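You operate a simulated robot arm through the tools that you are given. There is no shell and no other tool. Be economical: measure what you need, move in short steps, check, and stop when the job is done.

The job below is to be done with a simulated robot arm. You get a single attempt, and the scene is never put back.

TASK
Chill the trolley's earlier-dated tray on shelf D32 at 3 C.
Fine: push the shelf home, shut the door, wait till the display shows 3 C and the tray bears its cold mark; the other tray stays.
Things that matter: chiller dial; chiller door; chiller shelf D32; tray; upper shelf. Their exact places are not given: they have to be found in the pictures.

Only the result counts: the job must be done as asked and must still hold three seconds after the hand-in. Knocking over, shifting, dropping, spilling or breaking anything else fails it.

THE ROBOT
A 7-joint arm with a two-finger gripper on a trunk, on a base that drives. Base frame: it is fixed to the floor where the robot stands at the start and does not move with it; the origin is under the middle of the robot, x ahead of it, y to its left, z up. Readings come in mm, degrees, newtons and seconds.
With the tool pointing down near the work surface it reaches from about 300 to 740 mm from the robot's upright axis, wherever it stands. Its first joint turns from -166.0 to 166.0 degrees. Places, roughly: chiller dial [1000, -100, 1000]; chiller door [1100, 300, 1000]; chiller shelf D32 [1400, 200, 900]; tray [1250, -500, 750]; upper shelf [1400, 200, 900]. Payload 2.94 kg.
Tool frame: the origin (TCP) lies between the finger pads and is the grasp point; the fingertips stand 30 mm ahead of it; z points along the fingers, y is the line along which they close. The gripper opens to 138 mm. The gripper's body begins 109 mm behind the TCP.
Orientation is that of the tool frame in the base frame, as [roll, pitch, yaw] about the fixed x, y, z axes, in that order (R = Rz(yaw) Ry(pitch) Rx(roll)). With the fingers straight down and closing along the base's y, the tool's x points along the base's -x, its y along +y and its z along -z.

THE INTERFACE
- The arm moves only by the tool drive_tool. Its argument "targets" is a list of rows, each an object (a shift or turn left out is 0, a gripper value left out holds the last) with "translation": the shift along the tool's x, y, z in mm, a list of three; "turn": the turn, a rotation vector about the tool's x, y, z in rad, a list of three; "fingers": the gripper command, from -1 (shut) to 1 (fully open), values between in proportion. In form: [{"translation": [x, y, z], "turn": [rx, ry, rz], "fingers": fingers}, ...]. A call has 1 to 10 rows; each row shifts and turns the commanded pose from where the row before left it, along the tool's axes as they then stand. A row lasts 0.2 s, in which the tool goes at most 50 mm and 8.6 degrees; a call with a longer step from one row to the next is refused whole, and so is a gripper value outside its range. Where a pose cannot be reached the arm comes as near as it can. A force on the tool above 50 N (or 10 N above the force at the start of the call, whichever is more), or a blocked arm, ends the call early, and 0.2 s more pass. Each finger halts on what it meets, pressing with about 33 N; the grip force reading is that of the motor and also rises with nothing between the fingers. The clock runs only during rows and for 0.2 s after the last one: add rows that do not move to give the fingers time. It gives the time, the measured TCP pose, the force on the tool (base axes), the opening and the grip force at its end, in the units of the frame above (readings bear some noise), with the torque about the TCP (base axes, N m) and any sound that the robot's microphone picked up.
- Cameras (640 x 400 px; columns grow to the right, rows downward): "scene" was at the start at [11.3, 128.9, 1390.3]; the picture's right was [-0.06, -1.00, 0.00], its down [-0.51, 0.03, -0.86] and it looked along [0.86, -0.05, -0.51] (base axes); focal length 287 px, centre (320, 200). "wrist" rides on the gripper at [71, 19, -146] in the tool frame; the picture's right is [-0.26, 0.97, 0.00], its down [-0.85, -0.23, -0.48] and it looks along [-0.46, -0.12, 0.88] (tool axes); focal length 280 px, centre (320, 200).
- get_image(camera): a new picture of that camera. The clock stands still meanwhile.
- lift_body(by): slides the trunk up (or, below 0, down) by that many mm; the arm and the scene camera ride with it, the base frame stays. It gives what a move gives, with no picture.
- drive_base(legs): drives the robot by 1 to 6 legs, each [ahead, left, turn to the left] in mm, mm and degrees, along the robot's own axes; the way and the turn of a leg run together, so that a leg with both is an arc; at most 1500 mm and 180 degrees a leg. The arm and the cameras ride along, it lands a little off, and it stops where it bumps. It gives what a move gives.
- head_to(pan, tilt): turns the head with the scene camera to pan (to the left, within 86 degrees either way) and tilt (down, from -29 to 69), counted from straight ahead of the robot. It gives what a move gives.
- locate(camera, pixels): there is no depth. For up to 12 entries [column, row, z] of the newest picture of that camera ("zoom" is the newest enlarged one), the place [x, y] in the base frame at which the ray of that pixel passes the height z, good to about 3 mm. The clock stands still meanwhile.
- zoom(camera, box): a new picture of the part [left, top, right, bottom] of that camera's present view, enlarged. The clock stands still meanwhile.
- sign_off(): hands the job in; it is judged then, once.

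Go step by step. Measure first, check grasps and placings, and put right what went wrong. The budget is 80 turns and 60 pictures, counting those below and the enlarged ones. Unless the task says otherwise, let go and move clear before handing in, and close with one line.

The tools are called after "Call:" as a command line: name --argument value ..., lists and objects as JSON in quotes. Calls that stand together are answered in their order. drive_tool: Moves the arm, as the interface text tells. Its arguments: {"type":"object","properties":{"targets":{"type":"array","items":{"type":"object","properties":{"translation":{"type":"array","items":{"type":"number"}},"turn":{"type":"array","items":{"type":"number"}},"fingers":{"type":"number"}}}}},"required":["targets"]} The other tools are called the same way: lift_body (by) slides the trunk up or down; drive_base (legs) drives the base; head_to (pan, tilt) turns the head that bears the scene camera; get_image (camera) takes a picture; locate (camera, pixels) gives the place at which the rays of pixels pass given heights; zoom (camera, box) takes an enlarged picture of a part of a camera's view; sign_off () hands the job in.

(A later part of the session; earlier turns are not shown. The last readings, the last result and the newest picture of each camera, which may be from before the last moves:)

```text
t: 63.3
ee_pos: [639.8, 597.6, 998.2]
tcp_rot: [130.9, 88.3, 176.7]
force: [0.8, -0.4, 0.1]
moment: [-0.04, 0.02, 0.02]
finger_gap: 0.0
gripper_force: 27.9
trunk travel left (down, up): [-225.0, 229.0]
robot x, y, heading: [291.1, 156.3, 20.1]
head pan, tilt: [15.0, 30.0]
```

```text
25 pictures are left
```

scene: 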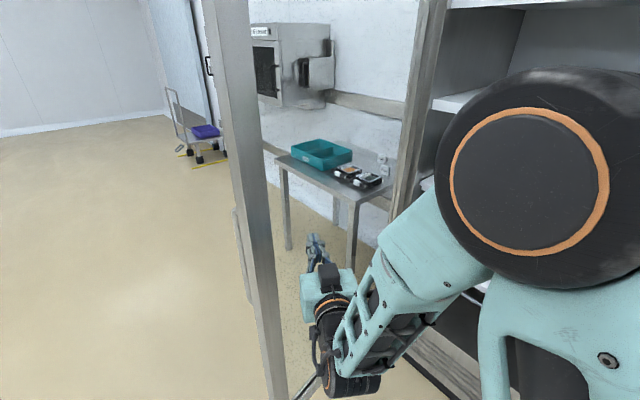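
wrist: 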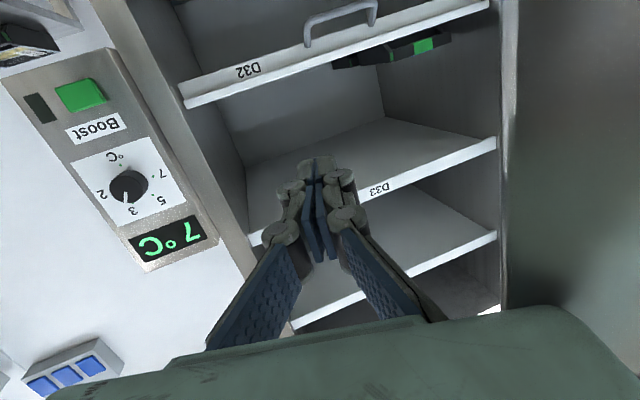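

The door is now wide open (TCP reached y=598 with no load). I'll retreat to the right and square up to the chiller.

Call:
drive_base --legs '[[0, -280, 0], [-150, 0, 0], [0, 0, -20]]'

Call:
head_to --pan 5 --tilt 30

Call:
get_image --camera "scene"

```text
t: 68.4
ee_pos: [723.4, 135.1, 997.8]
tcp_rot: [131.0, 88.1, 156.7]
force: [-0.5, 0.0, 0.0]
moment: [-0.05, 0.0, 0.03]
finger_gap: 0.0
gripper_force: 28.8
trunk travel left (down, up): [-225.0, 229.0]
robot x, y, heading: [248.1, -162.4, -0.1]
head pan, tilt: [15.0, 30.0]
```

```text
t: 69.1
ee_pos: [723.9, 135.5, 999.3]
tcp_rot: [131.1, 88.3, 156.8]
force: [0.5, 0.2, 0.7]
moment: [-0.01, 0.04, -0.05]
finger_gap: 0.3
gripper_force: 28.4
trunk travel left (down, up): [-225.0, 229.0]
robot x, y, heading: [244.8, -161.6, -0.1]
head pan, tilt: [5.0, 30.0]
```

```text
24 pictures are left
```

scene: 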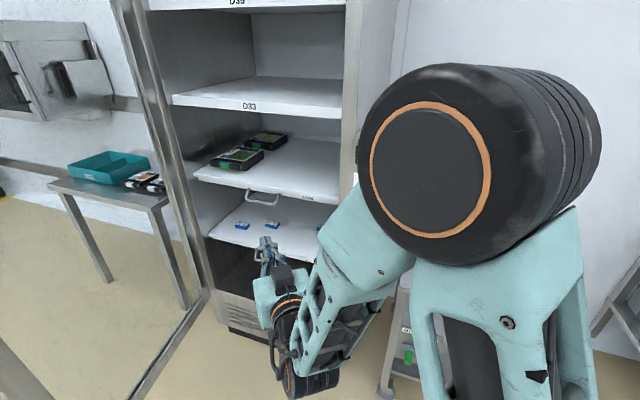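

The door stands wide open and D32 is accessible. I'll bring the tool back to pointing down.

Call:
drive_tool --targets '[{"turn": [0.15, 0, 0], "fingers": -1}, {"turn": [0.15, 0, 0]}, {"turn": [0.14, 0, 0]}, {"turn": [0, 0.14, 0]}, {"turn": [0, 0.14, 0]}, {"turn": [0, 0.14, 0]}, {"turn": [0, 0.14, 0]}, {"turn": [0, 0.14, 0]}, {"turn": [0, 0.14, 0]}, {}]'

Call:
drive_tool --targets '[{"turn": [0, 0.14, 0]}, {"turn": [0, 0.14, 0]}, {"turn": [0, 0.14, 0]}, {"turn": [0, 0.14, 0]}, {"turn": [0, 0.14, 0]}, {}, {}]'

```text
t: 71.3
ee_pos: [723.3, 136.2, 998.6]
tcp_rot: [179.0, 40.2, 179.9]
force: [-0.7, 0.6, 0.7]
moment: [0.01, 0.0, 0.02]
finger_gap: 0.2
gripper_force: 28.4
trunk travel left (down, up): [-225.0, 229.0]
robot x, y, heading: [244.5, -157.7, -0.2]
head pan, tilt: [5.0, 30.0]
```

```text
t: 72.9
ee_pos: [722.4, 135.5, 998.0]
tcp_rot: [179.3, 0.1, -179.5]
force: [0.8, -0.1, -1.1]
moment: [-0.02, -0.03, 0.0]
finger_gap: 0.0
gripper_force: 27.8
trunk travel left (down, up): [-225.0, 229.0]
robot x, y, heading: [246.8, -160.3, -0.1]
head pan, tilt: [5.0, 30.0]
```

The tool is pointing down again. I'll measure the D32 handle with the wrist and scene cameras.

Call:
get_image --camera "wrist"

Call:
zoom --camera "scene" --box '[190, 130, 350, 250]'

```text
23 pictures are left
```

wrist: 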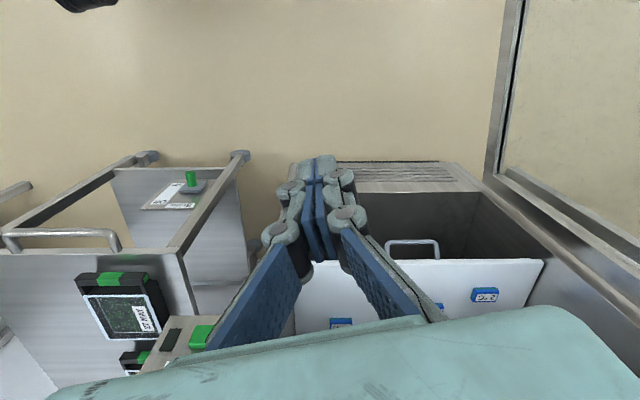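

```text
3.33 times, centred on (270, 190) of scene
```

zoom: 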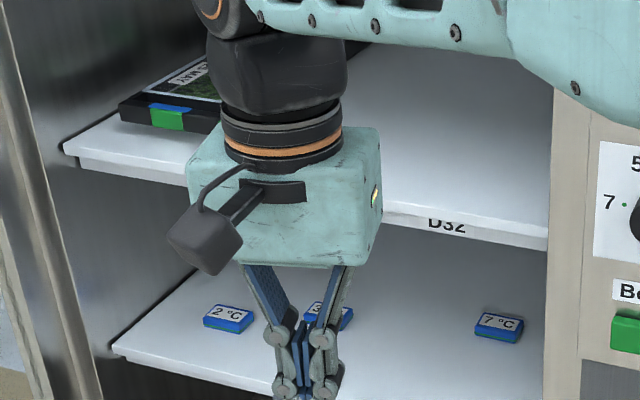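

Call:
locate --camera "zoom" --pixels '[[447, 226, 880], [447, 226, 920], [447, 226, 940], [548, 238, 920], [548, 238, 880], [65, 150, 880], [65, 150, 920]]'

Call:
locate --camera "scene" --pixels '[[262, 203, 850], [262, 203, 870], [262, 203, 890], [262, 203, 910], [262, 190, 900]]'

Call:
locate --camera "wrist" --pixels '[[118, 282, 750], [75, 285, 770], [80, 338, 770], [168, 325, 770], [150, 275, 770], [60, 237, 750]]'

```text
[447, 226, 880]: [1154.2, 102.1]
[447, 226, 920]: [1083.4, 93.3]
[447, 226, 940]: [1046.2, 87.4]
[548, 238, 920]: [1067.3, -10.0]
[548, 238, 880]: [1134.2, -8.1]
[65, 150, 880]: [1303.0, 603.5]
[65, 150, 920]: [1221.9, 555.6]
```

```text
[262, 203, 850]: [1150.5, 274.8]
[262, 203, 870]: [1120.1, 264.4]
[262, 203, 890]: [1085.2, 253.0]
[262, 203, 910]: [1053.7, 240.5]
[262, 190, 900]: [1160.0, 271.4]
```

```text
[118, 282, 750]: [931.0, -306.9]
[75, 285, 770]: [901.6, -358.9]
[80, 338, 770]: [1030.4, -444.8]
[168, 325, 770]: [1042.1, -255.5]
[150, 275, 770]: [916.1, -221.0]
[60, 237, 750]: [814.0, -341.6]
```

The D32 lip is at about x≈1090, z≈915, with its handle near (1090,263,875). I'll shift the arm right so it stops hiding the handle, then zoom.

Call:
drive_tool --targets '[{"translation": [0, -45, 0]}, {"translation": [0, -45, 0]}, {"translation": [0, -45, 0]}, {"translation": [0, -45, 0]}, {}]'

Call:
drive_base --legs '[[0, 150, 0]]'

Call:
head_to --pan 3 --tilt 35

Call:
zoom --camera "scene" --box '[200, 100, 440, 250]'

```text
t: 74.1
ee_pos: [725.4, -42.0, 998.1]
tcp_rot: [179.2, 0.2, -179.5]
force: [-0.6, 0.4, 0.1]
moment: [0.05, 0.0, -0.04]
finger_gap: 0.1
gripper_force: 28.6
trunk travel left (down, up): [-225.0, 229.0]
robot x, y, heading: [247.9, -160.2, -0.3]
head pan, tilt: [5.0, 30.0]
```

```text
t: 76.1
ee_pos: [727.2, 108.5, 997.3]
tcp_rot: [179.3, 0.1, -179.7]
force: [-0.3, -0.2, 0.2]
moment: [0.0, -0.01, 0.0]
finger_gap: 0.2
gripper_force: 28.4
trunk travel left (down, up): [-225.0, 229.0]
robot x, y, heading: [246.6, -10.7, -0.2]
head pan, tilt: [5.0, 30.0]
```

```text
t: 76.8
ee_pos: [727.3, 108.8, 997.5]
tcp_rot: [179.3, 0.2, -179.6]
force: [-0.3, -1.5, 0.1]
moment: [0.02, -0.03, -0.01]
finger_gap: 0.0
gripper_force: 28.2
trunk travel left (down, up): [-225.0, 229.0]
robot x, y, heading: [250.0, -11.2, -0.4]
head pan, tilt: [3.0, 35.0]
```

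```text
2.67 times, centred on (320, 175) of scene
```

zoom: 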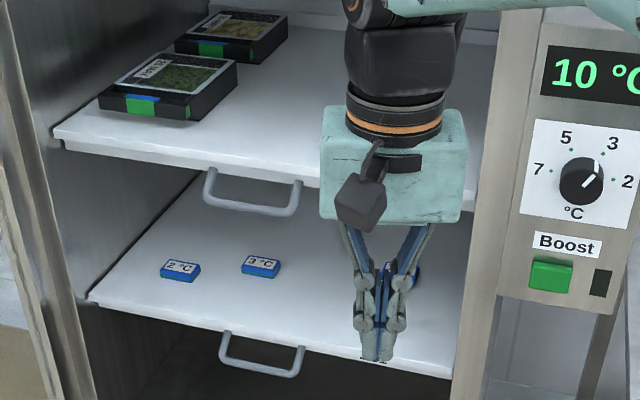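

Call:
locate --camera "zoom" --pixels '[[250, 207, 850], [250, 207, 870], [250, 207, 890], [250, 207, 910], [255, 165, 915], [60, 145, 915], [213, 170, 900], [297, 183, 900], [262, 370, 640], [260, 338, 690]]'

Call:
get_image --camera "wrist"

```text
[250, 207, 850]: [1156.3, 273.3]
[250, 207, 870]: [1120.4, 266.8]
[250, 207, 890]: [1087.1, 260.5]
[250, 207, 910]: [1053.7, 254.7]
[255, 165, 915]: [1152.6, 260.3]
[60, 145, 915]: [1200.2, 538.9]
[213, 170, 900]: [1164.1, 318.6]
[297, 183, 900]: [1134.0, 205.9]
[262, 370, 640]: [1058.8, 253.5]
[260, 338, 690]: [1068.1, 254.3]
```

```text
20 pictures are left
```

wrist: 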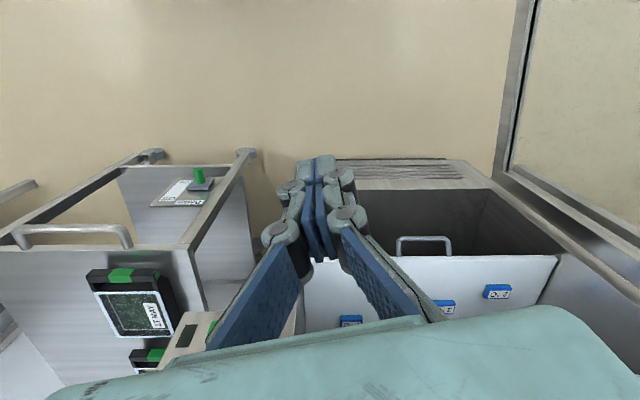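

Call:
locate --camera "wrist" --pixels '[[423, 238, 550], [423, 238, 600], [423, 238, 640], [423, 238, 680], [423, 258, 600], [423, 258, 680]]'

Call:
locate --camera "zoom" --pixels '[[262, 370, 600], [262, 370, 560], [262, 341, 640], [262, 341, 600]]'

```text
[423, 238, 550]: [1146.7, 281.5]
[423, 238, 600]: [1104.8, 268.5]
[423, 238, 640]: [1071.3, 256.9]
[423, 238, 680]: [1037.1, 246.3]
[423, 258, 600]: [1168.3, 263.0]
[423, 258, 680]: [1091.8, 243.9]
```

```text
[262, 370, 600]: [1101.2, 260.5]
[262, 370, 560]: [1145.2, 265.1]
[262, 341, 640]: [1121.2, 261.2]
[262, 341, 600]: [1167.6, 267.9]
```

The D31 and D32 handles share x≈1120–1137, so the D32 bar is at about (1125,268,867), below and ahead of its lip. I'll pitch the closed fingers 45° forward-down so they can hook into the loop, then drive up.

Call:
drive_tool --targets '[{"translation": [-25, 0, 0]}, {"translation": [-13, 0, 0], "turn": [0, -0.131, 0]}, {"translation": [-13, 0, 2], "turn": [0, -0.131, 0]}, {"translation": [-12.5, 0, 3.5], "turn": [0, -0.131, 0]}, {"translation": [-12, 0, 5], "turn": [0, -0.131, 0]}, {"translation": [-11, 0, 6.5], "turn": [0, -0.131, 0]}, {"translation": [-10, 0, 8], "turn": [0, -0.131, 0]}, {}]'

Call:
drive_base --legs '[[190, 157, 0]]'

Call:
get_image --camera "wrist"

```text
t: 78.6
ee_pos: [830.5, 110.4, 997.4]
tcp_rot: [178.8, 45.4, 179.7]
force: [0.1, -0.3, -0.3]
moment: [-0.01, -0.04, 0.01]
finger_gap: 0.0
gripper_force: 28.5
trunk travel left (down, up): [-225.0, 229.0]
robot x, y, heading: [244.5, -8.0, -0.0]
head pan, tilt: [3.0, 35.0]
```

```text
t: 80.6
ee_pos: [1020.3, 271.5, 996.9]
tcp_rot: [179.1, 45.2, 180.0]
force: [1.0, 0.3, -0.4]
moment: [0.01, -0.03, 0.02]
finger_gap: 0.0
gripper_force: 28.1
trunk travel left (down, up): [-225.0, 229.0]
robot x, y, heading: [437.7, 147.0, 0.3]
head pan, tilt: [3.0, 35.0]
```

```text
19 pictures are left
```

wrist: 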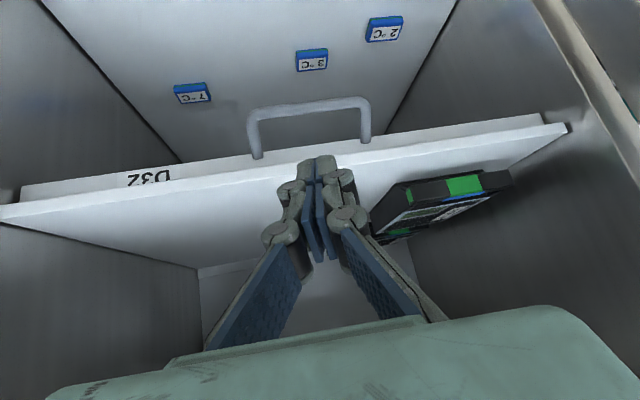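

The loop is clearly visible: its bar runs (250,115)–(370,103) and its feet are at (258,155) and (367,138). I'll locate these.

Call:
locate --camera "wrist" --pixels '[[310, 109, 850], [310, 109, 860], [310, 109, 870], [310, 109, 880], [310, 109, 890], [258, 152, 890], [258, 152, 900], [367, 138, 890], [367, 138, 900], [300, 175, 915], [300, 155, 900]]'

```text
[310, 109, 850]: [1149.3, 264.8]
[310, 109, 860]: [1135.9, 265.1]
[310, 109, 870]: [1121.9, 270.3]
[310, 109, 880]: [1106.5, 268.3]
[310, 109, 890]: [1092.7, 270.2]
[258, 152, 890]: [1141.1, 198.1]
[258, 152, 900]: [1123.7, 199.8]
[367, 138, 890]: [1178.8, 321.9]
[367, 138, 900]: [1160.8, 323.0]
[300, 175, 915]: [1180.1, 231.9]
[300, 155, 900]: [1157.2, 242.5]
```

The bar is at (1121,868) and the loop centre is near (1142,880), y≈263. I'll drive 60 mm ahead, then slide the fingers into the loop along the tool axis.

Call:
drive_base --legs '[[60, 0, 0]]'

Call:
drive_tool --targets '[{"translation": [18, -4, 0]}, {"translation": [19.5, -4, 0]}, {"translation": [0, 0, 25]}, {"translation": [0, 0, 25]}, {"translation": [0, 0, 20]}, {}]'

Call:
get_image --camera "wrist"

```text
t: 81.6
ee_pos: [1079.3, 270.6, 997.5]
tcp_rot: [179.0, 45.2, 179.8]
force: [1.1, -0.5, -0.6]
moment: [-0.01, -0.03, 0.0]
finger_gap: 0.0
gripper_force: 28.6
trunk travel left (down, up): [-225.0, 229.0]
robot x, y, heading: [498.2, 149.1, 0.0]
head pan, tilt: [3.0, 35.0]
```

```text
t: 83.0
ee_pos: [1103.8, 262.6, 921.4]
tcp_rot: [179.1, 45.2, 179.9]
force: [-0.2, -0.3, 0.2]
moment: [0.03, -0.02, 0.01]
finger_gap: 0.0
gripper_force: 28.2
trunk travel left (down, up): [-225.0, 229.0]
robot x, y, heading: [495.9, 155.9, 0.2]
head pan, tilt: [3.0, 35.0]
```

```text
18 pictures are left
```

wrist: 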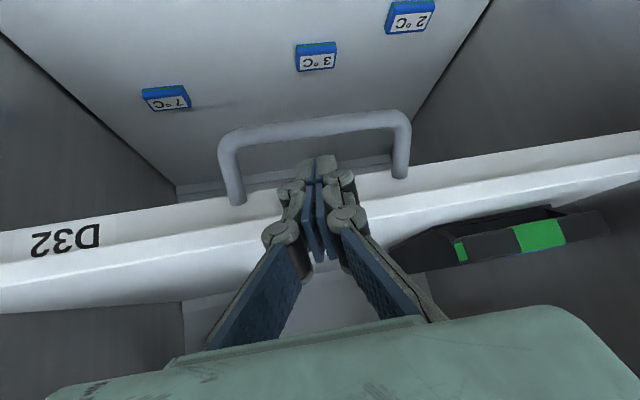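

The fingertips are heading between the bar and the lip. I'll go in another 55 mm, watching the force.

Call:
drive_tool --targets '[{"translation": [0, 0, 15]}, {"translation": [0, 0, 15]}, {"translation": [0, 0, 13]}, {"translation": [0, 0, 12]}, {}]'

Call:
get_image --camera "wrist"

```text
t: 84.2
ee_pos: [1140.9, 264.9, 884.6]
tcp_rot: [178.9, 45.2, 180.0]
force: [-0.5, 1.0, 0.9]
moment: [0.0, -0.01, -0.03]
finger_gap: 0.0
gripper_force: 28.5
trunk travel left (down, up): [-225.0, 229.0]
robot x, y, heading: [498.9, 153.7, 0.3]
head pan, tilt: [3.0, 35.0]
```

```text
17 pictures are left
```

wrist: 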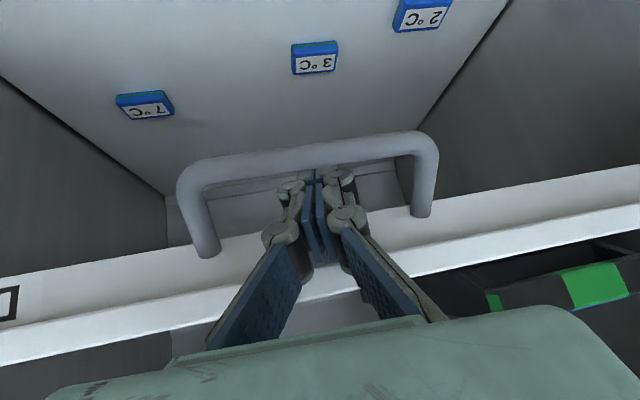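

The tip is hooked behind the bar, which hides it near (322,165). I'll pull the shelf out by backing the base in small legs.

Call:
drive_base --legs '[[-15, 0, 0], [-25, 0, 0], [-40, 0, 0], [-50, 0, 0], [-50, 0, 0], [-50, 0, 0]]'

Call:
get_image --camera "scene"

```text
t: 87.5
ee_pos: [914.2, 286.6, 886.0]
tcp_rot: [177.7, 45.2, -178.9]
force: [-0.2, 1.5, 0.1]
moment: [-0.04, 0.02, -0.01]
finger_gap: 0.3
gripper_force: 28.3
trunk travel left (down, up): [-225.0, 229.0]
robot x, y, heading: [268.4, 154.2, 0.5]
head pan, tilt: [3.0, 35.0]
stopped in leg 6: the force on the tool passed its limit at 52 N (the readings are from after the stop); the commanded pose is now the measured one
```

```text
16 pictures are left
```

scene: 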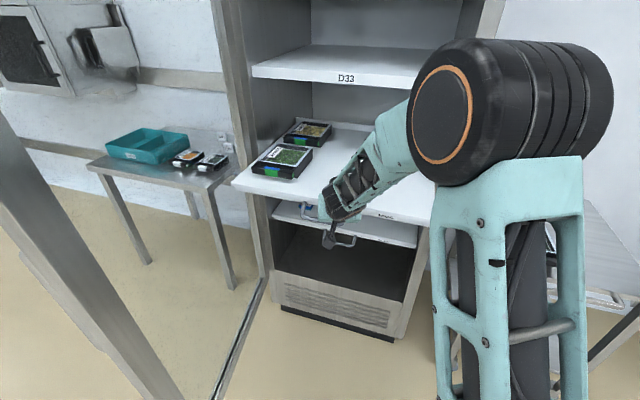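

The shelf is out about 226 mm, presumably at its stop. I'll unhook and raise the tool, return it to vertical, then head for the trolley.

Call:
drive_tool --targets '[{"translation": [0, 0, -25]}, {"translation": [0, 0, -35]}, {"translation": [0, 0, -40]}, {"translation": [5, 0, -15], "turn": [0, 0.131, 0]}, {"translation": [7, 0, -12], "turn": [0, 0.131, 0]}, {"translation": [8, 0, -12], "turn": [0, 0.131, 0]}, {"translation": [10, 0, -12], "turn": [0, 0.131, 0]}, {"translation": [12, 0, -12], "turn": [0, 0.131, 0]}, {"translation": [13, 0, -12], "turn": [0, 0.134, 0]}, {}]'

Call:
drive_base --legs '[[0, -440, 0], [120, 0, 0]]'

Call:
get_image --camera "wrist"

```text
t: 89.7
ee_pos: [763.2, 273.1, 997.1]
tcp_rot: [179.0, 2.7, -178.0]
force: [-0.5, -0.4, -0.2]
moment: [0.0, 0.01, 0.0]
finger_gap: 0.0
gripper_force: 28.1
out of reach, approached as far as the arm can: row 4
trunk travel left (down, up): [-225.0, 229.0]
robot x, y, heading: [270.3, 149.1, 0.2]
head pan, tilt: [3.0, 35.0]
```

```text
t: 94.9
ee_pos: [883.4, -161.8, 995.9]
tcp_rot: [179.0, 2.8, -177.6]
force: [-0.6, 0.5, 0.4]
moment: [0.04, -0.01, -0.05]
finger_gap: 0.2
gripper_force: 28.3
trunk travel left (down, up): [-225.0, 229.0]
robot x, y, heading: [393.4, -289.1, 0.9]
head pan, tilt: [3.0, 35.0]
```

```text
15 pictures are left
```

wrist: 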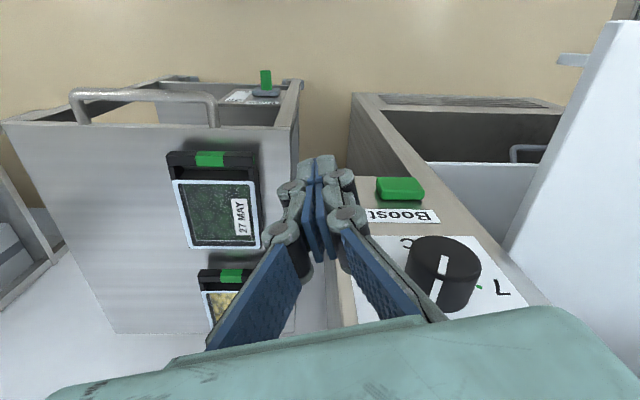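

The tip is close to the control panel, so I'll move right, away from it, and then measure the 27 MAY tray from a second viewpoint.

Call:
locate --camera "wrist" --pixels '[[172, 182, 750], [172, 182, 800], [256, 180, 750], [256, 180, 800], [262, 247, 750], [262, 247, 800], [188, 249, 750], [188, 249, 800], [167, 153, 750], [167, 153, 800]]'

Call:
drive_tool --targets '[{"translation": [10, -40, 0], "fingers": 1}, {"translation": [10, -45, 0]}, {"translation": [10, -45, 0]}, {}, {}]'

Call:
get_image --camera "wrist"

```text
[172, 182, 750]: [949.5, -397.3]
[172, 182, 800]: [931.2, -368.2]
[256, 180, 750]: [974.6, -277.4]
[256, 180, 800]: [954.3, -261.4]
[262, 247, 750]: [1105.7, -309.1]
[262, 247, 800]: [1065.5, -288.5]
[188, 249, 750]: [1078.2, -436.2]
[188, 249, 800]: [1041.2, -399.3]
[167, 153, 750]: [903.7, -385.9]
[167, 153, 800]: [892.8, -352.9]
```

```text
t: 96.1
ee_pos: [859.8, -295.5, 991.6]
tcp_rot: [179.0, 2.7, -177.7]
force: [0.2, -0.7, -0.5]
moment: [0.01, -0.03, 0.02]
finger_gap: 138.0
gripper_force: 0.0
trunk travel left (down, up): [-225.0, 229.0]
robot x, y, heading: [390.7, -286.7, 0.8]
head pan, tilt: [3.0, 35.0]
```

```text
14 pictures are left
```

wrist: 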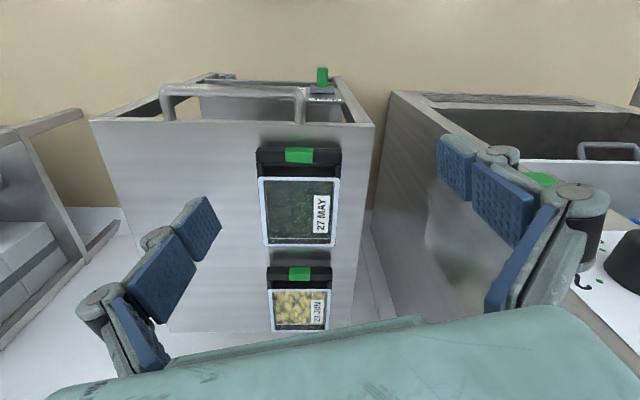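

Call:
locate --camera "wrist" --pixels '[[258, 178, 750], [258, 178, 800], [340, 177, 750], [340, 177, 800], [336, 245, 750], [336, 245, 800], [263, 246, 750], [263, 246, 800], [257, 150, 750], [341, 148, 750], [257, 170, 750], [92, 118, 750]]'

Call:
zoom --camera "wrist" --box '[220, 120, 380, 280]'

```text
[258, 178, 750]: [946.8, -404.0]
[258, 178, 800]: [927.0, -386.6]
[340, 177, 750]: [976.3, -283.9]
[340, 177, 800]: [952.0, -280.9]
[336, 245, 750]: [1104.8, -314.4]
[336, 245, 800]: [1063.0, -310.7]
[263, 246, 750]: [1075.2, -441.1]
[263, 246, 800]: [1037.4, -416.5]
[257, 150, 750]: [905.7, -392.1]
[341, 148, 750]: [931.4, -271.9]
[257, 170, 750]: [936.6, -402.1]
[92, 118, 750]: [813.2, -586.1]
```

```text
2.50 times, centred on (300, 200) of wrist
```

zoom: 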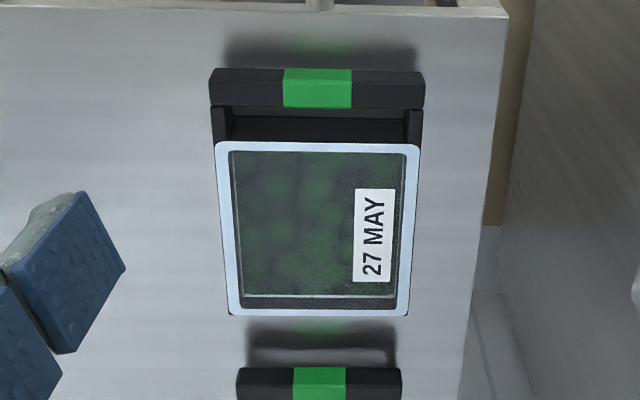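

Two-view triangulation puts the lid rim at z≈728, the tray about 130 mm wide and rotated about -13°. A front grip bar with the green tab sits at about (940,-340,722). I'll rotate the tool so its fingers close across that bar.

Call:
drive_tool --targets '[{"turn": [0, 0.047, 0]}, {"turn": [0, 0, -0.145]}, {"turn": [0, 0, -0.145]}, {"turn": [0, 0, -0.145]}, {"turn": [0, 0, -0.145]}, {"turn": [0, 0, -0.145]}, {"turn": [0, 0, -0.145]}, {"turn": [0, 0, -0.145]}, {"turn": [0, 0, -0.145]}, {"turn": [0, 0, -0.14], "fingers": 0.0}]'

```text
t: 98.3
ee_pos: [859.5, -292.4, 993.5]
tcp_rot: [179.7, 1.0, -103.0]
force: [0.1, 0.0, 0.5]
moment: [0.05, 0.0, -0.03]
finger_gap: 82.1
gripper_force: 1.9
trunk travel left (down, up): [-225.0, 229.0]
robot x, y, heading: [390.1, -288.9, 0.8]
head pan, tilt: [3.0, 35.0]
```

Call:
drive_tool --targets '[{"translation": [7.1, -22.2, 40], "fingers": -0.55}, {"translation": [7.1, -22.2, 40]}, {"translation": [7.1, -22.2, 40]}, {"translation": [7.1, -22, 30]}, {"translation": [0, 0, 30]}, {}]'

Call:
get_image --camera "wrist"

```text
t: 99.7
ee_pos: [938.2, -336.7, 811.6]
tcp_rot: [179.7, 1.0, -103.1]
force: [0.3, -0.3, -0.6]
moment: [0.0, 0.02, 0.0]
finger_gap: 31.0
gripper_force: 0.1
trunk travel left (down, up): [-225.0, 229.0]
robot x, y, heading: [390.9, -284.9, 0.8]
head pan, tilt: [3.0, 35.0]
```

```text
12 pictures are left
```

wrist: 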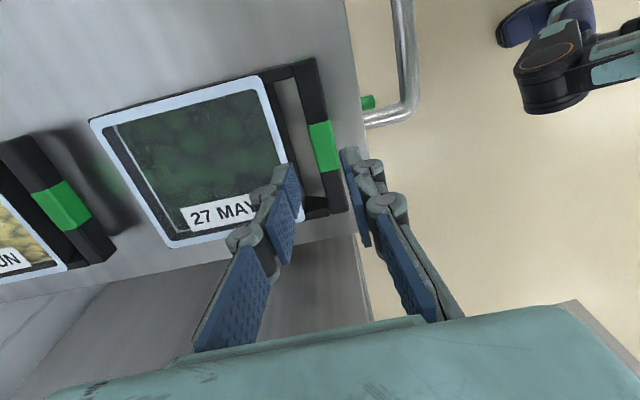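

The bar with its green tab at (323,147) and an open gap behind it are clear. I'll locate the bar precisely.

Call:
locate --camera "wrist" --pixels '[[320, 147, 722], [308, 62, 722], [340, 208, 722], [311, 125, 722], [332, 122, 722], [284, 80, 722], [310, 200, 722], [323, 147, 705]]'

Call:
zoom --camera "wrist" --box '[240, 40, 400, 240]'

```text
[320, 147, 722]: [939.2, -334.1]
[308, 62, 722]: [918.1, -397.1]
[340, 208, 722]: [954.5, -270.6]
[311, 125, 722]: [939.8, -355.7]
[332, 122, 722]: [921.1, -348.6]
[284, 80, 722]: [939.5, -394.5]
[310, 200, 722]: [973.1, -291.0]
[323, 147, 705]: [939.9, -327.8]
```

```text
2.00 times, centred on (320, 140) of wrist
```

zoom: 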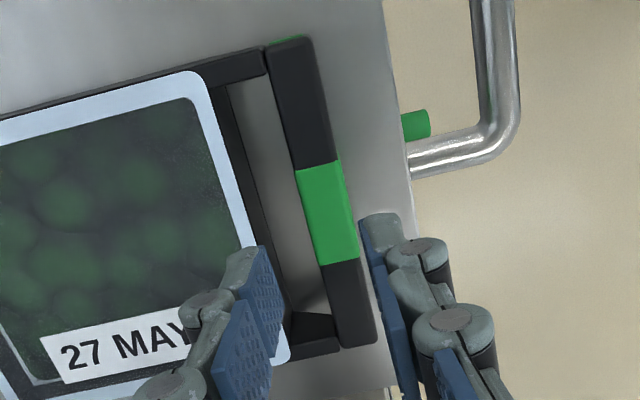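

The bar centre is (937,-334), within 3 mm of the TCP, and the tray angle is about -16°. I'll fine-tune, descend and grip.

Call:
drive_tool --targets '[{"translation": [-2, 1.5, 10], "turn": [0, 0, 0.05]}, {"translation": [0, 0, 18]}, {"translation": [0, 0, 18]}, {"translation": [0, 0, 15]}, {"translation": [0, 0, 12]}, {"translation": [0, 0, 8]}, {"fingers": -1}, {}, {}]'

Call:
get_image --camera "wrist"

```text
t: 101.7
ee_pos: [937.2, -332.8, 730.8]
tcp_rot: [179.6, 1.1, -105.9]
force: [0.1, 0.0, 0.4]
moment: [0.15, -0.04, 0.08]
finger_gap: 16.6
gripper_force: 33.2
trunk travel left (down, up): [-225.0, 229.0]
robot x, y, heading: [394.0, -284.8, 0.6]
head pan, tilt: [3.0, 35.0]
```

```text
10 pictures are left
```

wrist: 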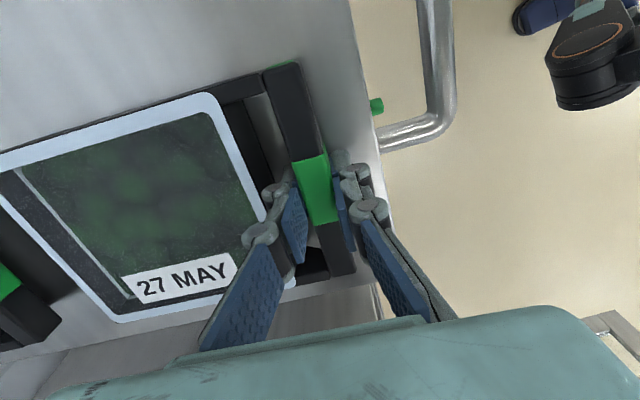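

The bar is gripped (gap 16.6 mm). I'll lift gently and check.

Call:
drive_tool --targets '[{"translation": [0, 0, -8]}, {"translation": [0, 0, -12]}, {"translation": [0, 0, -20]}, {"translation": [0, 0, -20]}, {}]'

Call:
get_image --camera "wrist"

```text
t: 102.9
ee_pos: [938.0, -333.6, 791.1]
tcp_rot: [179.7, 1.1, -105.9]
force: [-0.2, 0.1, -1.6]
moment: [0.05, 0.23, -0.01]
finger_gap: 16.7
gripper_force: 33.2
trunk travel left (down, up): [-225.0, 229.0]
robot x, y, heading: [390.2, -288.6, 0.8]
head pan, tilt: [3.0, 35.0]
```

```text
9 pictures are left
```

wrist: 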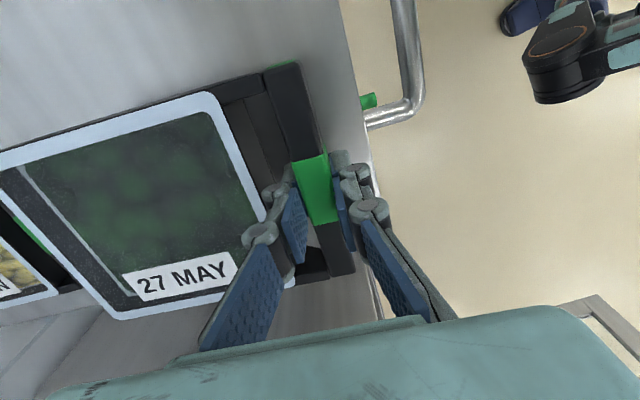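

The tray is lifted and level, at about 2 N. I'll raise it to z≈1010, square it up, back away, go left in front of the shelf and then stop to check.

Call:
drive_tool --targets '[{"translation": [0, 0, -35]}, {"translation": [0, 0, -35]}, {"translation": [0, 0, -35]}, {"translation": [0, 0, -35]}, {"translation": [0, 0, -35]}, {"translation": [0, 0, -40]}, {}]'

Call:
drive_base --legs '[[-125, 0, 0], [-125, 0, 0], [0, 240, 0], [0, 240, 0]]'

Call:
drive_tool --targets '[{"turn": [0, 0, -0.1]}, {"turn": [0, 0, -0.1]}, {"turn": [0, 0, -0.08]}, {}]'

Call:
head_to --pan 0 --tilt 35

Call:
get_image --camera "scene"

```text
t: 104.5
ee_pos: [938.5, -337.1, 1006.7]
tcp_rot: [179.8, 1.0, -105.9]
force: [0.0, 0.1, -3.1]
moment: [0.07, 0.19, -0.04]
finger_gap: 16.8
gripper_force: 33.2
trunk travel left (down, up): [-225.0, 229.0]
robot x, y, heading: [393.1, -287.4, 0.6]
head pan, tilt: [3.0, 35.0]
```

```text
t: 111.3
ee_pos: [682.0, 143.7, 1004.8]
tcp_rot: [179.7, 1.0, -105.8]
force: [-0.4, -0.6, -1.8]
moment: [0.07, 0.23, -0.03]
finger_gap: 16.6
gripper_force: 32.9
trunk travel left (down, up): [-225.0, 229.0]
robot x, y, heading: [129.3, 194.4, 0.7]
head pan, tilt: [3.0, 35.0]
```

```text
t: 112.3
ee_pos: [681.3, 144.9, 1004.3]
tcp_rot: [180.0, 0.9, -89.7]
force: [0.0, -0.3, -2.9]
moment: [0.03, 0.26, 0.01]
finger_gap: 16.8
gripper_force: 32.8
trunk travel left (down, up): [-225.0, 229.0]
robot x, y, heading: [131.4, 192.9, 0.9]
head pan, tilt: [3.0, 35.0]
```

```text
t: 112.9
ee_pos: [681.4, 143.4, 1005.3]
tcp_rot: [179.9, 1.0, -89.7]
force: [0.6, -0.3, -3.4]
moment: [-0.03, 0.26, 0.01]
finger_gap: 16.3
gripper_force: 32.9
trunk travel left (down, up): [-225.0, 229.0]
robot x, y, heading: [132.4, 193.8, 0.9]
head pan, tilt: [0.0, 35.0]
```

```text
8 pictures are left
```

scene: 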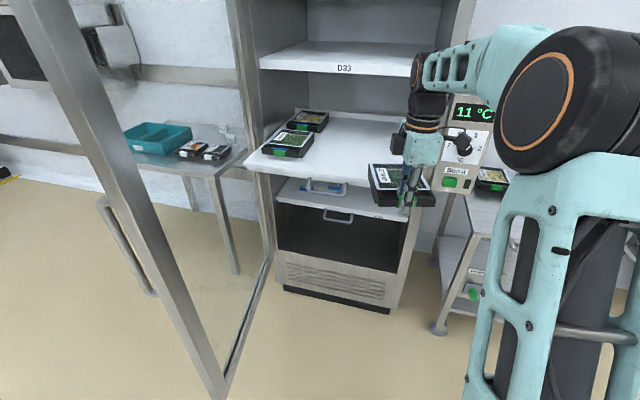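

Call:
locate --camera "scene" --pixels '[[247, 162, 925], [360, 190, 925], [300, 176, 925], [268, 155, 925], [310, 157, 925], [440, 120, 925], [345, 112, 925], [260, 66, 1200], [345, 74, 1200]]'

Call:
zoom --camera "scene" --box '[230, 90, 450, 230]'

```text
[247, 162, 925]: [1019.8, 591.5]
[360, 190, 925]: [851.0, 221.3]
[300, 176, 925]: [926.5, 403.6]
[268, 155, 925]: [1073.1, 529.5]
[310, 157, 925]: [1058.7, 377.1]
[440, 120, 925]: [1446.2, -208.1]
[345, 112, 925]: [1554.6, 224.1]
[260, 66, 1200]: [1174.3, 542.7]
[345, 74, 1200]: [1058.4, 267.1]
```

```text
2.86 times, centred on (340, 160) of scene
```

zoom: 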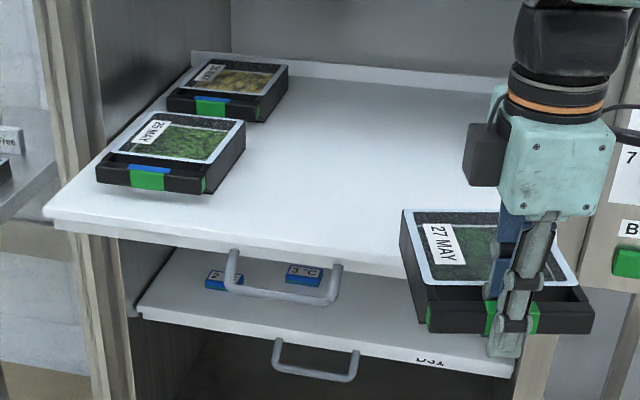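

The shelf and the whole chiller are skewed about -14°, as the tray was on the trolley. I'll turn the tray back to that angle, shift left with the arm, and drive in over the front centre-right of D32.

Call:
drive_tool --targets '[{"turn": [0, 0, 0.08], "translation": [-20, 0, 0]}, {"turn": [0, 0, 0.08], "translation": [-20, 0, 0]}, {"turn": [0, 0, 0.08], "translation": [-20, 4, 0]}, {"translation": [-15, 4, 0]}, {}]'

Call:
drive_base --legs '[[145, 0, 0], [140, 0, 0]]'

Call:
get_image --camera "wrist"

Call:
zoom --camera "scene" --box '[200, 100, 460, 280]'

```text
t: 114.1
ee_pos: [679.9, 221.2, 1005.2]
tcp_rot: [179.6, 0.9, -103.6]
force: [0.2, 0.6, -2.7]
moment: [0.04, 0.26, 0.03]
finger_gap: 16.4
gripper_force: 33.0
trunk travel left (down, up): [-225.0, 229.0]
robot x, y, heading: [137.5, 193.2, 0.9]
head pan, tilt: [0.0, 35.0]
```

```text
t: 116.4
ee_pos: [962.1, 224.2, 1006.5]
tcp_rot: [179.7, 1.0, -103.6]
force: [-0.1, -0.2, -3.3]
moment: [0.06, 0.24, 0.0]
finger_gap: 16.7
gripper_force: 32.8
trunk travel left (down, up): [-225.0, 229.0]
robot x, y, heading: [417.2, 202.9, 0.6]
head pan, tilt: [0.0, 35.0]
```

```text
6 pictures are left
```

wrist: 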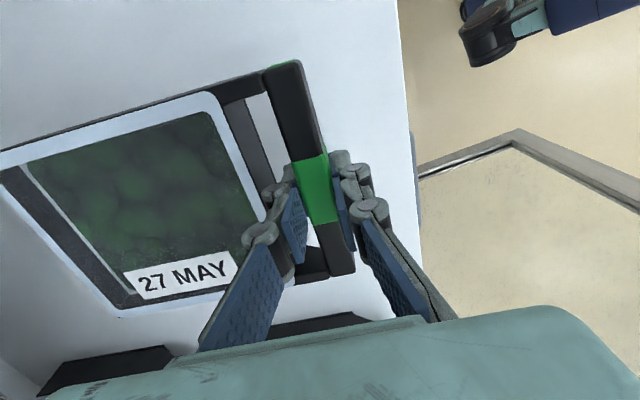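

```text
2.22 times, centred on (330, 190) of scene
```

zoom: 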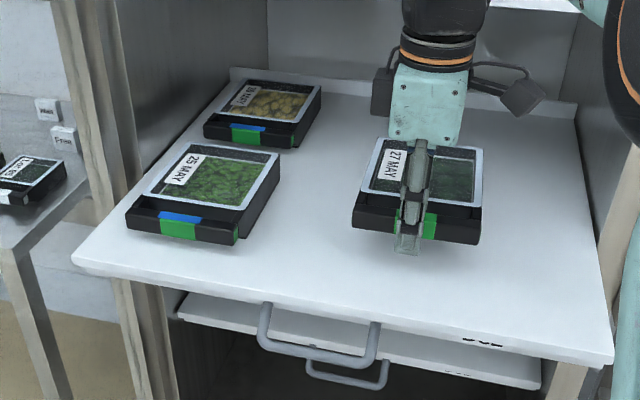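

The tray hovers above free space, with the lip at columns 405–415 well in front of the bar. I'll lower it slowly and watch the force.

Call:
drive_tool --targets '[{"translation": [0, 0, 6]}, {"translation": [0, 0, 6]}, {"translation": [0, 0, 5]}, {"translation": [0, 0, 4]}, {}]'

Call:
drive_tool --targets '[{"translation": [0, 0, 3]}, {"translation": [0, 0, 3]}, {}]'

Call:
drive_tool --targets '[{"translation": [0, 0, 3]}, {"translation": [0, 0, 3]}, {}]'

```text
t: 117.6
ee_pos: [961.8, 224.2, 984.2]
tcp_rot: [179.7, 1.0, -103.6]
force: [0.1, 0.0, -2.2]
moment: [0.06, 0.23, -0.02]
finger_gap: 16.7
gripper_force: 32.7
trunk travel left (down, up): [-225.0, 229.0]
robot x, y, heading: [414.6, 194.6, 0.6]
head pan, tilt: [0.0, 35.0]
```

```text
t: 118.4
ee_pos: [961.6, 223.7, 979.0]
tcp_rot: [179.7, 0.9, -103.6]
force: [0.8, 0.5, -2.1]
moment: [0.05, 0.22, -0.02]
finger_gap: 16.8
gripper_force: 33.4
trunk travel left (down, up): [-225.0, 229.0]
robot x, y, heading: [415.2, 196.6, 0.5]
head pan, tilt: [0.0, 35.0]
```

```text
t: 119.2
ee_pos: [962.1, 224.5, 972.9]
tcp_rot: [179.8, 1.0, -103.6]
force: [-0.3, -1.0, -1.0]
moment: [-0.11, -0.06, -0.01]
finger_gap: 16.4
gripper_force: 33.5
trunk travel left (down, up): [-225.0, 229.0]
robot x, y, heading: [413.9, 197.7, 0.7]
head pan, tilt: [0.0, 35.0]
```

The moment has dropped to zero and the weight is gone, so the tray is resting at TCP z≈973. I'll open narrowly and lift off.

Call:
drive_tool --targets '[{"translation": [0, 0, 1]}, {"fingers": -0.58}, {}, {}, {"translation": [0, 0, -8]}, {"translation": [0, 0, -20]}, {"translation": [0, 0, -30]}, {"translation": [0, 0, -40]}, {"translation": [0, 0, -30]}]'

Call:
zoom --camera "scene" --box '[200, 100, 460, 280]'

```text
t: 121.2
ee_pos: [963.0, 220.4, 1100.2]
tcp_rot: [179.8, 0.9, -103.6]
force: [0.1, -0.6, -0.3]
moment: [0.02, -0.01, 0.0]
finger_gap: 29.1
gripper_force: 0.1
trunk travel left (down, up): [-225.0, 229.0]
robot x, y, heading: [415.4, 197.0, 0.7]
head pan, tilt: [0.0, 35.0]
```

```text
2.22 times, centred on (330, 190) of scene
```

zoom: 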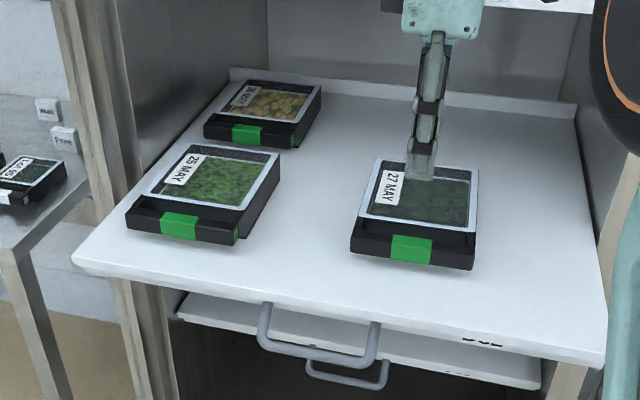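

The tray stands on D32, released cleanly. The blue cold marks vanished when the chiller warmed, so blue is the cold mark. I'll back off, turn the tool back, and pitch it 45° for pushing the shelf home.

Call:
drive_base --legs '[[-230, 0, 0]]'

Call:
drive_tool --targets '[{"turn": [0, 0, 0.15], "fingers": -1}, {"turn": [0, 0, 0.15]}, {"turn": [0, 0, 0.15]}, {"turn": [0, 0, 0.15]}, {"turn": [0, 0, 0.15]}, {"turn": [0, 0, 0.15]}, {"turn": [0, 0, 0.15]}, {"turn": [0, 0, 0.15]}, {"turn": [0, 0, 0.15]}, {"turn": [0, 0, 0.15]}]'

Call:
drive_tool --targets '[{"translation": [0, 0, 40]}, {"translation": [0, 0, 40]}, {"translation": [0, 0, 20]}, {"translation": [-13, 0, 0], "turn": [0, -0.131, 0]}, {"translation": [-13, 0, 2], "turn": [0, -0.131, 0]}, {"translation": [-12.5, 0, 3.5], "turn": [0, -0.131, 0]}, {"translation": [-12, 0, 5], "turn": [0, -0.131, 0]}, {"translation": [-11, 0, 6.5], "turn": [0, -0.131, 0]}, {"translation": [-10, 0, 8], "turn": [0, -0.131, 0]}, {}]'

Call:
locate --camera "zoom" --pixels '[[310, 308, 929], [80, 255, 929], [600, 358, 929], [315, 352, 868]]'

```text
t: 122.9
ee_pos: [732.9, 215.3, 1100.2]
tcp_rot: [179.7, 1.1, -103.8]
force: [-0.2, 0.1, 0.0]
moment: [0.0, -0.02, 0.03]
finger_gap: 28.8
gripper_force: 0.1
trunk travel left (down, up): [-225.0, 229.0]
robot x, y, heading: [187.4, 195.2, 0.9]
head pan, tilt: [0.0, 35.0]
```

```text
t: 125.1
ee_pos: [735.3, 217.4, 1099.0]
tcp_rot: [179.0, -0.2, 170.2]
force: [0.3, 0.3, -0.1]
moment: [0.02, 0.01, -0.01]
finger_gap: 0.0
gripper_force: 28.1
trunk travel left (down, up): [-225.0, 229.0]
robot x, y, heading: [186.4, 200.5, 0.7]
head pan, tilt: [0.0, 35.0]
```

```text
t: 127.3
ee_pos: [811.1, 204.5, 998.5]
tcp_rot: [178.6, 44.9, 169.4]
force: [0.3, -0.2, -0.4]
moment: [0.02, 0.03, -0.02]
finger_gap: 0.3
gripper_force: 28.4
trunk travel left (down, up): [-225.0, 229.0]
robot x, y, heading: [184.9, 195.4, 0.5]
head pan, tilt: [0.0, 35.0]
```

```text
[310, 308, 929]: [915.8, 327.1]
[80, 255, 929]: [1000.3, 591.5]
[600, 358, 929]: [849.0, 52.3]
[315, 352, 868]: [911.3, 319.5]
```

The lip line runs through about (916,327) with a 15.7° skew. I'll position the tip in front of the lip, above the handle, and push along the shelf's axis.

Call:
drive_tool --targets '[{"translation": [15, 24, 8]}, {"translation": [15, 24, 8]}, {"translation": [14, 23, 9]}, {"translation": [14, 23, 9]}, {}]'

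Call:
drive_base --legs '[[40, -5, 0], [30, -8, 0], [40, -11, 0], [50, -13, 0], [50, -13, 0], [50, -13, 0]]'

Call:
get_image --camera "wrist"

```text
t: 128.5
ee_pos: [808.4, 302.7, 936.4]
tcp_rot: [178.6, 45.0, 169.3]
force: [-0.1, -0.2, 0.1]
moment: [-0.03, -0.02, -0.01]
finger_gap: 0.0
gripper_force: 28.5
trunk travel left (down, up): [-225.0, 229.0]
robot x, y, heading: [187.6, 192.0, 0.3]
head pan, tilt: [0.0, 35.0]
```

```text
t: 131.9
ee_pos: [1068.3, 242.0, 935.9]
tcp_rot: [178.6, 44.9, 169.4]
force: [0.7, 0.0, 0.7]
moment: [-0.02, -0.02, 0.03]
finger_gap: 0.0
gripper_force: 28.4
trunk travel left (down, up): [-225.0, 229.0]
robot x, y, heading: [445.4, 135.5, 0.8]
head pan, tilt: [0.0, 35.0]
```

```text
3 pictures are left
```

wrist: 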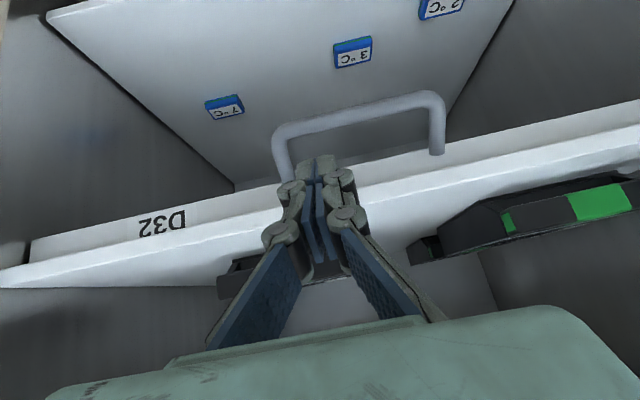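

The shelf is going in, with the tip against the lip and about 65 mm left. I'll push on gently until it stops.

Call:
drive_base --legs '[[30, -8, 0], [20, -5, 0], [10, -3, 0], [10, -3, 0], [10, -3, 0], [10, -3, 0]]'

```text
t: 132.8
ee_pos: [1090.5, 238.6, 934.4]
tcp_rot: [178.8, 44.5, 169.4]
force: [-0.4, 0.4, -0.4]
moment: [0.0, 0.05, 0.01]
finger_gap: 0.1
gripper_force: 28.4
trunk travel left (down, up): [-225.0, 229.0]
robot x, y, heading: [468.7, 126.9, 0.6]
head pan, tilt: [0.0, 35.0]
stopped in leg 1: the force on the tool passed its limit at 92 N (the readings are from after the stop); the commanded pose is now the measured one
```

It stopped hard at 92 N, right about where the home stop should be. I'll nudge once more with the arm to confirm it moves no further.

Call:
drive_tool --targets '[{"translation": [-3, -1, 3]}, {"translation": [-3, -1, 3]}, {"translation": [-3, -1, 3]}, {"translation": [-3, -1, 3]}, {}]'

```text
t: 133.8
ee_pos: [1098.1, 235.0, 926.5]
tcp_rot: [179.1, 43.5, 169.9]
force: [-1.4, 0.0, -2.8]
moment: [0.05, 0.0, -0.02]
finger_gap: 0.0
gripper_force: 28.2
trunk travel left (down, up): [-225.0, 229.0]
robot x, y, heading: [467.4, 130.3, 0.6]
head pan, tilt: [0.0, 35.0]
stopped in row 4: the force on the tool passed its limit at 52 N (the readings are from after the stop); the commanded pose is now the measured one
```

Call:
drive_tool --targets '[{"translation": [-2, 0, -8]}, {"translation": [-6, 0, -4]}, {"translation": [-2, 0, 2]}, {"translation": [-2, -0.5, 2]}, {"translation": [-2, -0.5, 2]}, {"translation": [-2, -0.5, 2]}, {"translation": [-2, -0.5, 2]}, {"translation": [-2, -0.5, 2]}, {"translation": [-2, -0.5, 2]}, {}]'

```text
t: 134.8
ee_pos: [1092.1, 235.6, 932.5]
tcp_rot: [179.8, 42.5, 170.5]
force: [-2.3, 0.7, -4.4]
moment: [0.08, 0.06, 0.04]
finger_gap: 0.0
gripper_force: 28.7
trunk travel left (down, up): [-225.0, 229.0]
robot x, y, heading: [468.3, 128.9, 0.8]
head pan, tilt: [0.0, 35.0]
stopped in row 4: the force on the tool passed its limit at 52 N (the readings are from after the stop); the commanded pose is now the measured one
```

The same x at the hard stop means the shelf is home. Next, the door: I'll locate its handle from the last full scene picture (bar (103,200)–(152,293)).

Call:
locate --camera "scene" --pixels '[[103, 200, 1104], [152, 293, 836], [128, 245, 970], [222, 396, 300], [268, 265, 300], [222, 396, 100], [268, 265, 100], [120, 190, 1104]]'

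Call:
drive_tool --targets '[{"translation": [0, 0, -30]}, {"translation": [0, 0, -40]}, {"translation": [0, 0, -40]}, {}]'

Call:
drive_base --legs '[[-200, 0, 0], [-200, 0, 0], [-200, 0, 0]]'

```text
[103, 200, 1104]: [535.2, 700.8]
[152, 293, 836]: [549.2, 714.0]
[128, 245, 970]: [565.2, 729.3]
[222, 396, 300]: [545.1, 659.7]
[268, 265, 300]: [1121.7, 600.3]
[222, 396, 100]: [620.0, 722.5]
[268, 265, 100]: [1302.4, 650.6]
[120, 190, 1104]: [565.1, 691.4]
```

```text
t: 135.8
ee_pos: [1018.0, 246.7, 1014.4]
tcp_rot: [179.7, 42.7, 170.5]
force: [-0.3, -0.1, 0.9]
moment: [0.0, 0.01, 0.02]
finger_gap: 0.1
gripper_force: 28.1
trunk travel left (down, up): [-225.0, 229.0]
robot x, y, heading: [466.2, 129.9, 0.7]
head pan, tilt: [0.0, 35.0]
```

```text
t: 139.8
ee_pos: [417.7, 238.5, 1012.2]
tcp_rot: [179.8, 42.6, 170.4]
force: [-0.1, -0.6, -0.3]
moment: [0.05, 0.01, 0.0]
finger_gap: 0.2
gripper_force: 28.2
trunk travel left (down, up): [-225.0, 229.0]
robot x, y, heading: [-135.1, 121.6, 0.8]
head pan, tilt: [0.0, 35.0]
```

The bar is now at (545,710), so the door is about 87° open. I'll lower the trunk, go round the door's free edge to its outer side, and push the handle side closed.

Call:
lift_body --by -80

Call:
drive_base --legs '[[0, 310, 0], [0, 320, 0], [202, 0, 0]]'

Call:
drive_base --legs '[[0, -50, 0], [0, -30, 0], [0, -30, 0], [0, -30, 0], [0, -30, 0], [0, -30, 0]]'

```text
t: 140.9
ee_pos: [417.7, 239.0, 933.4]
tcp_rot: [179.8, 42.5, 170.4]
force: [-0.7, -0.2, -0.4]
moment: [0.01, -0.02, -0.01]
finger_gap: 0.1
gripper_force: 28.3
trunk travel left (down, up): [-145.0, 309.0]
robot x, y, heading: [-133.8, 122.1, 0.5]
head pan, tilt: [0.0, 35.0]
```

```text
t: 148.4
ee_pos: [609.4, 870.2, 933.6]
tcp_rot: [179.7, 42.6, 170.1]
force: [-0.2, 0.1, 0.3]
moment: [0.02, 0.03, -0.01]
finger_gap: 0.1
gripper_force: 28.1
trunk travel left (down, up): [-145.0, 309.0]
robot x, y, heading: [60.2, 760.0, 0.3]
head pan, tilt: [0.0, 35.0]
```

```text
t: 152.3
ee_pos: [610.8, 669.9, 933.8]
tcp_rot: [179.8, 42.7, 169.9]
force: [-0.3, -0.5, -0.8]
moment: [-0.01, -0.02, -0.01]
finger_gap: 0.0
gripper_force: 28.6
trunk travel left (down, up): [-145.0, 309.0]
robot x, y, heading: [59.2, 556.4, 0.5]
head pan, tilt: [0.0, 35.0]
```

The TCP is past where the bar was with no trip, so the door is being pushed. I'll continue along the closing arc.

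Call:
drive_base --legs '[[0, -45, 0], [0, -45, 0], [5, -45, 0], [10, -45, 0], [15, -45, 0], [15, -45, 0]]'

Call:
head_to --pan -5 --tilt 25

Call:
get_image --camera "scene"

```text
t: 156.8
ee_pos: [658.1, 401.7, 932.6]
tcp_rot: [179.8, 42.6, 170.2]
force: [-0.3, 0.1, 0.9]
moment: [0.03, 0.01, 0.0]
finger_gap: 0.2
gripper_force: 28.4
trunk travel left (down, up): [-145.0, 309.0]
robot x, y, heading: [106.9, 287.5, 0.2]
head pan, tilt: [0.0, 35.0]
```

```text
t: 157.5
ee_pos: [657.5, 400.2, 933.1]
tcp_rot: [179.7, 42.6, 170.2]
force: [-0.4, -0.1, 0.1]
moment: [-0.02, 0.01, -0.04]
finger_gap: 0.1
gripper_force: 28.6
trunk travel left (down, up): [-145.0, 309.0]
robot x, y, heading: [108.8, 288.6, 0.5]
head pan, tilt: [-5.0, 25.0]
```

```text
2 pictures are left
```

scene: 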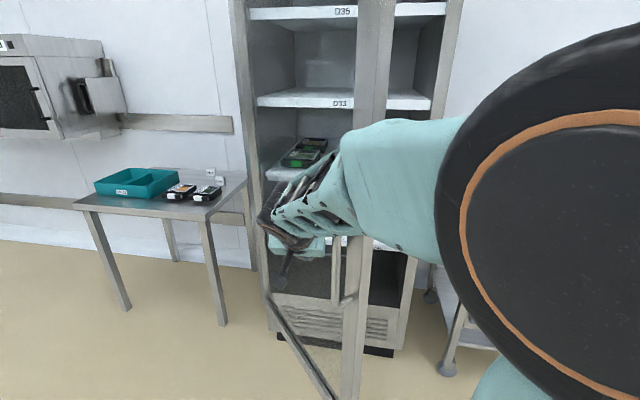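

The door is about half closed, the gripper bears on its outer side left of the bar, and D32 lines up with the other shelves. I'll continue along the arc.

Call:
drive_base --legs '[[26, -46, 0], [26, -46, 0], [26, -46, 0], [39, -33, 0], [39, -33, 0], [39, -33, 0]]'

Call:
drive_base --legs '[[35, -16, 0], [35, -16, 0], [35, -16, 0], [30, -10, 0], [20, 0, 0], [20, 0, 0]]'

```text
t: 161.7
ee_pos: [855.6, 164.7, 933.8]
tcp_rot: [179.7, 42.6, 170.1]
force: [0.3, 0.2, -0.7]
moment: [0.01, 0.01, -0.02]
finger_gap: 0.1
gripper_force: 28.6
trunk travel left (down, up): [-145.0, 309.0]
robot x, y, heading: [305.7, 54.1, 0.3]
head pan, tilt: [-5.0, 25.0]
```

```text
t: 164.5
ee_pos: [1002.3, 110.7, 930.1]
tcp_rot: [180.0, 41.9, 170.1]
force: [-14.5, 0.9, 5.6]
moment: [-0.1, 0.0, -0.16]
finger_gap: 0.1
gripper_force: 28.9
trunk travel left (down, up): [-145.0, 309.0]
robot x, y, heading: [458.4, -4.5, 0.7]
head pan, tilt: [-5.0, 25.0]
stopped in leg 5: the force on the tool passed its limit at 61 N (the readings are from after the stop); the commanded pose is now the measured one
```

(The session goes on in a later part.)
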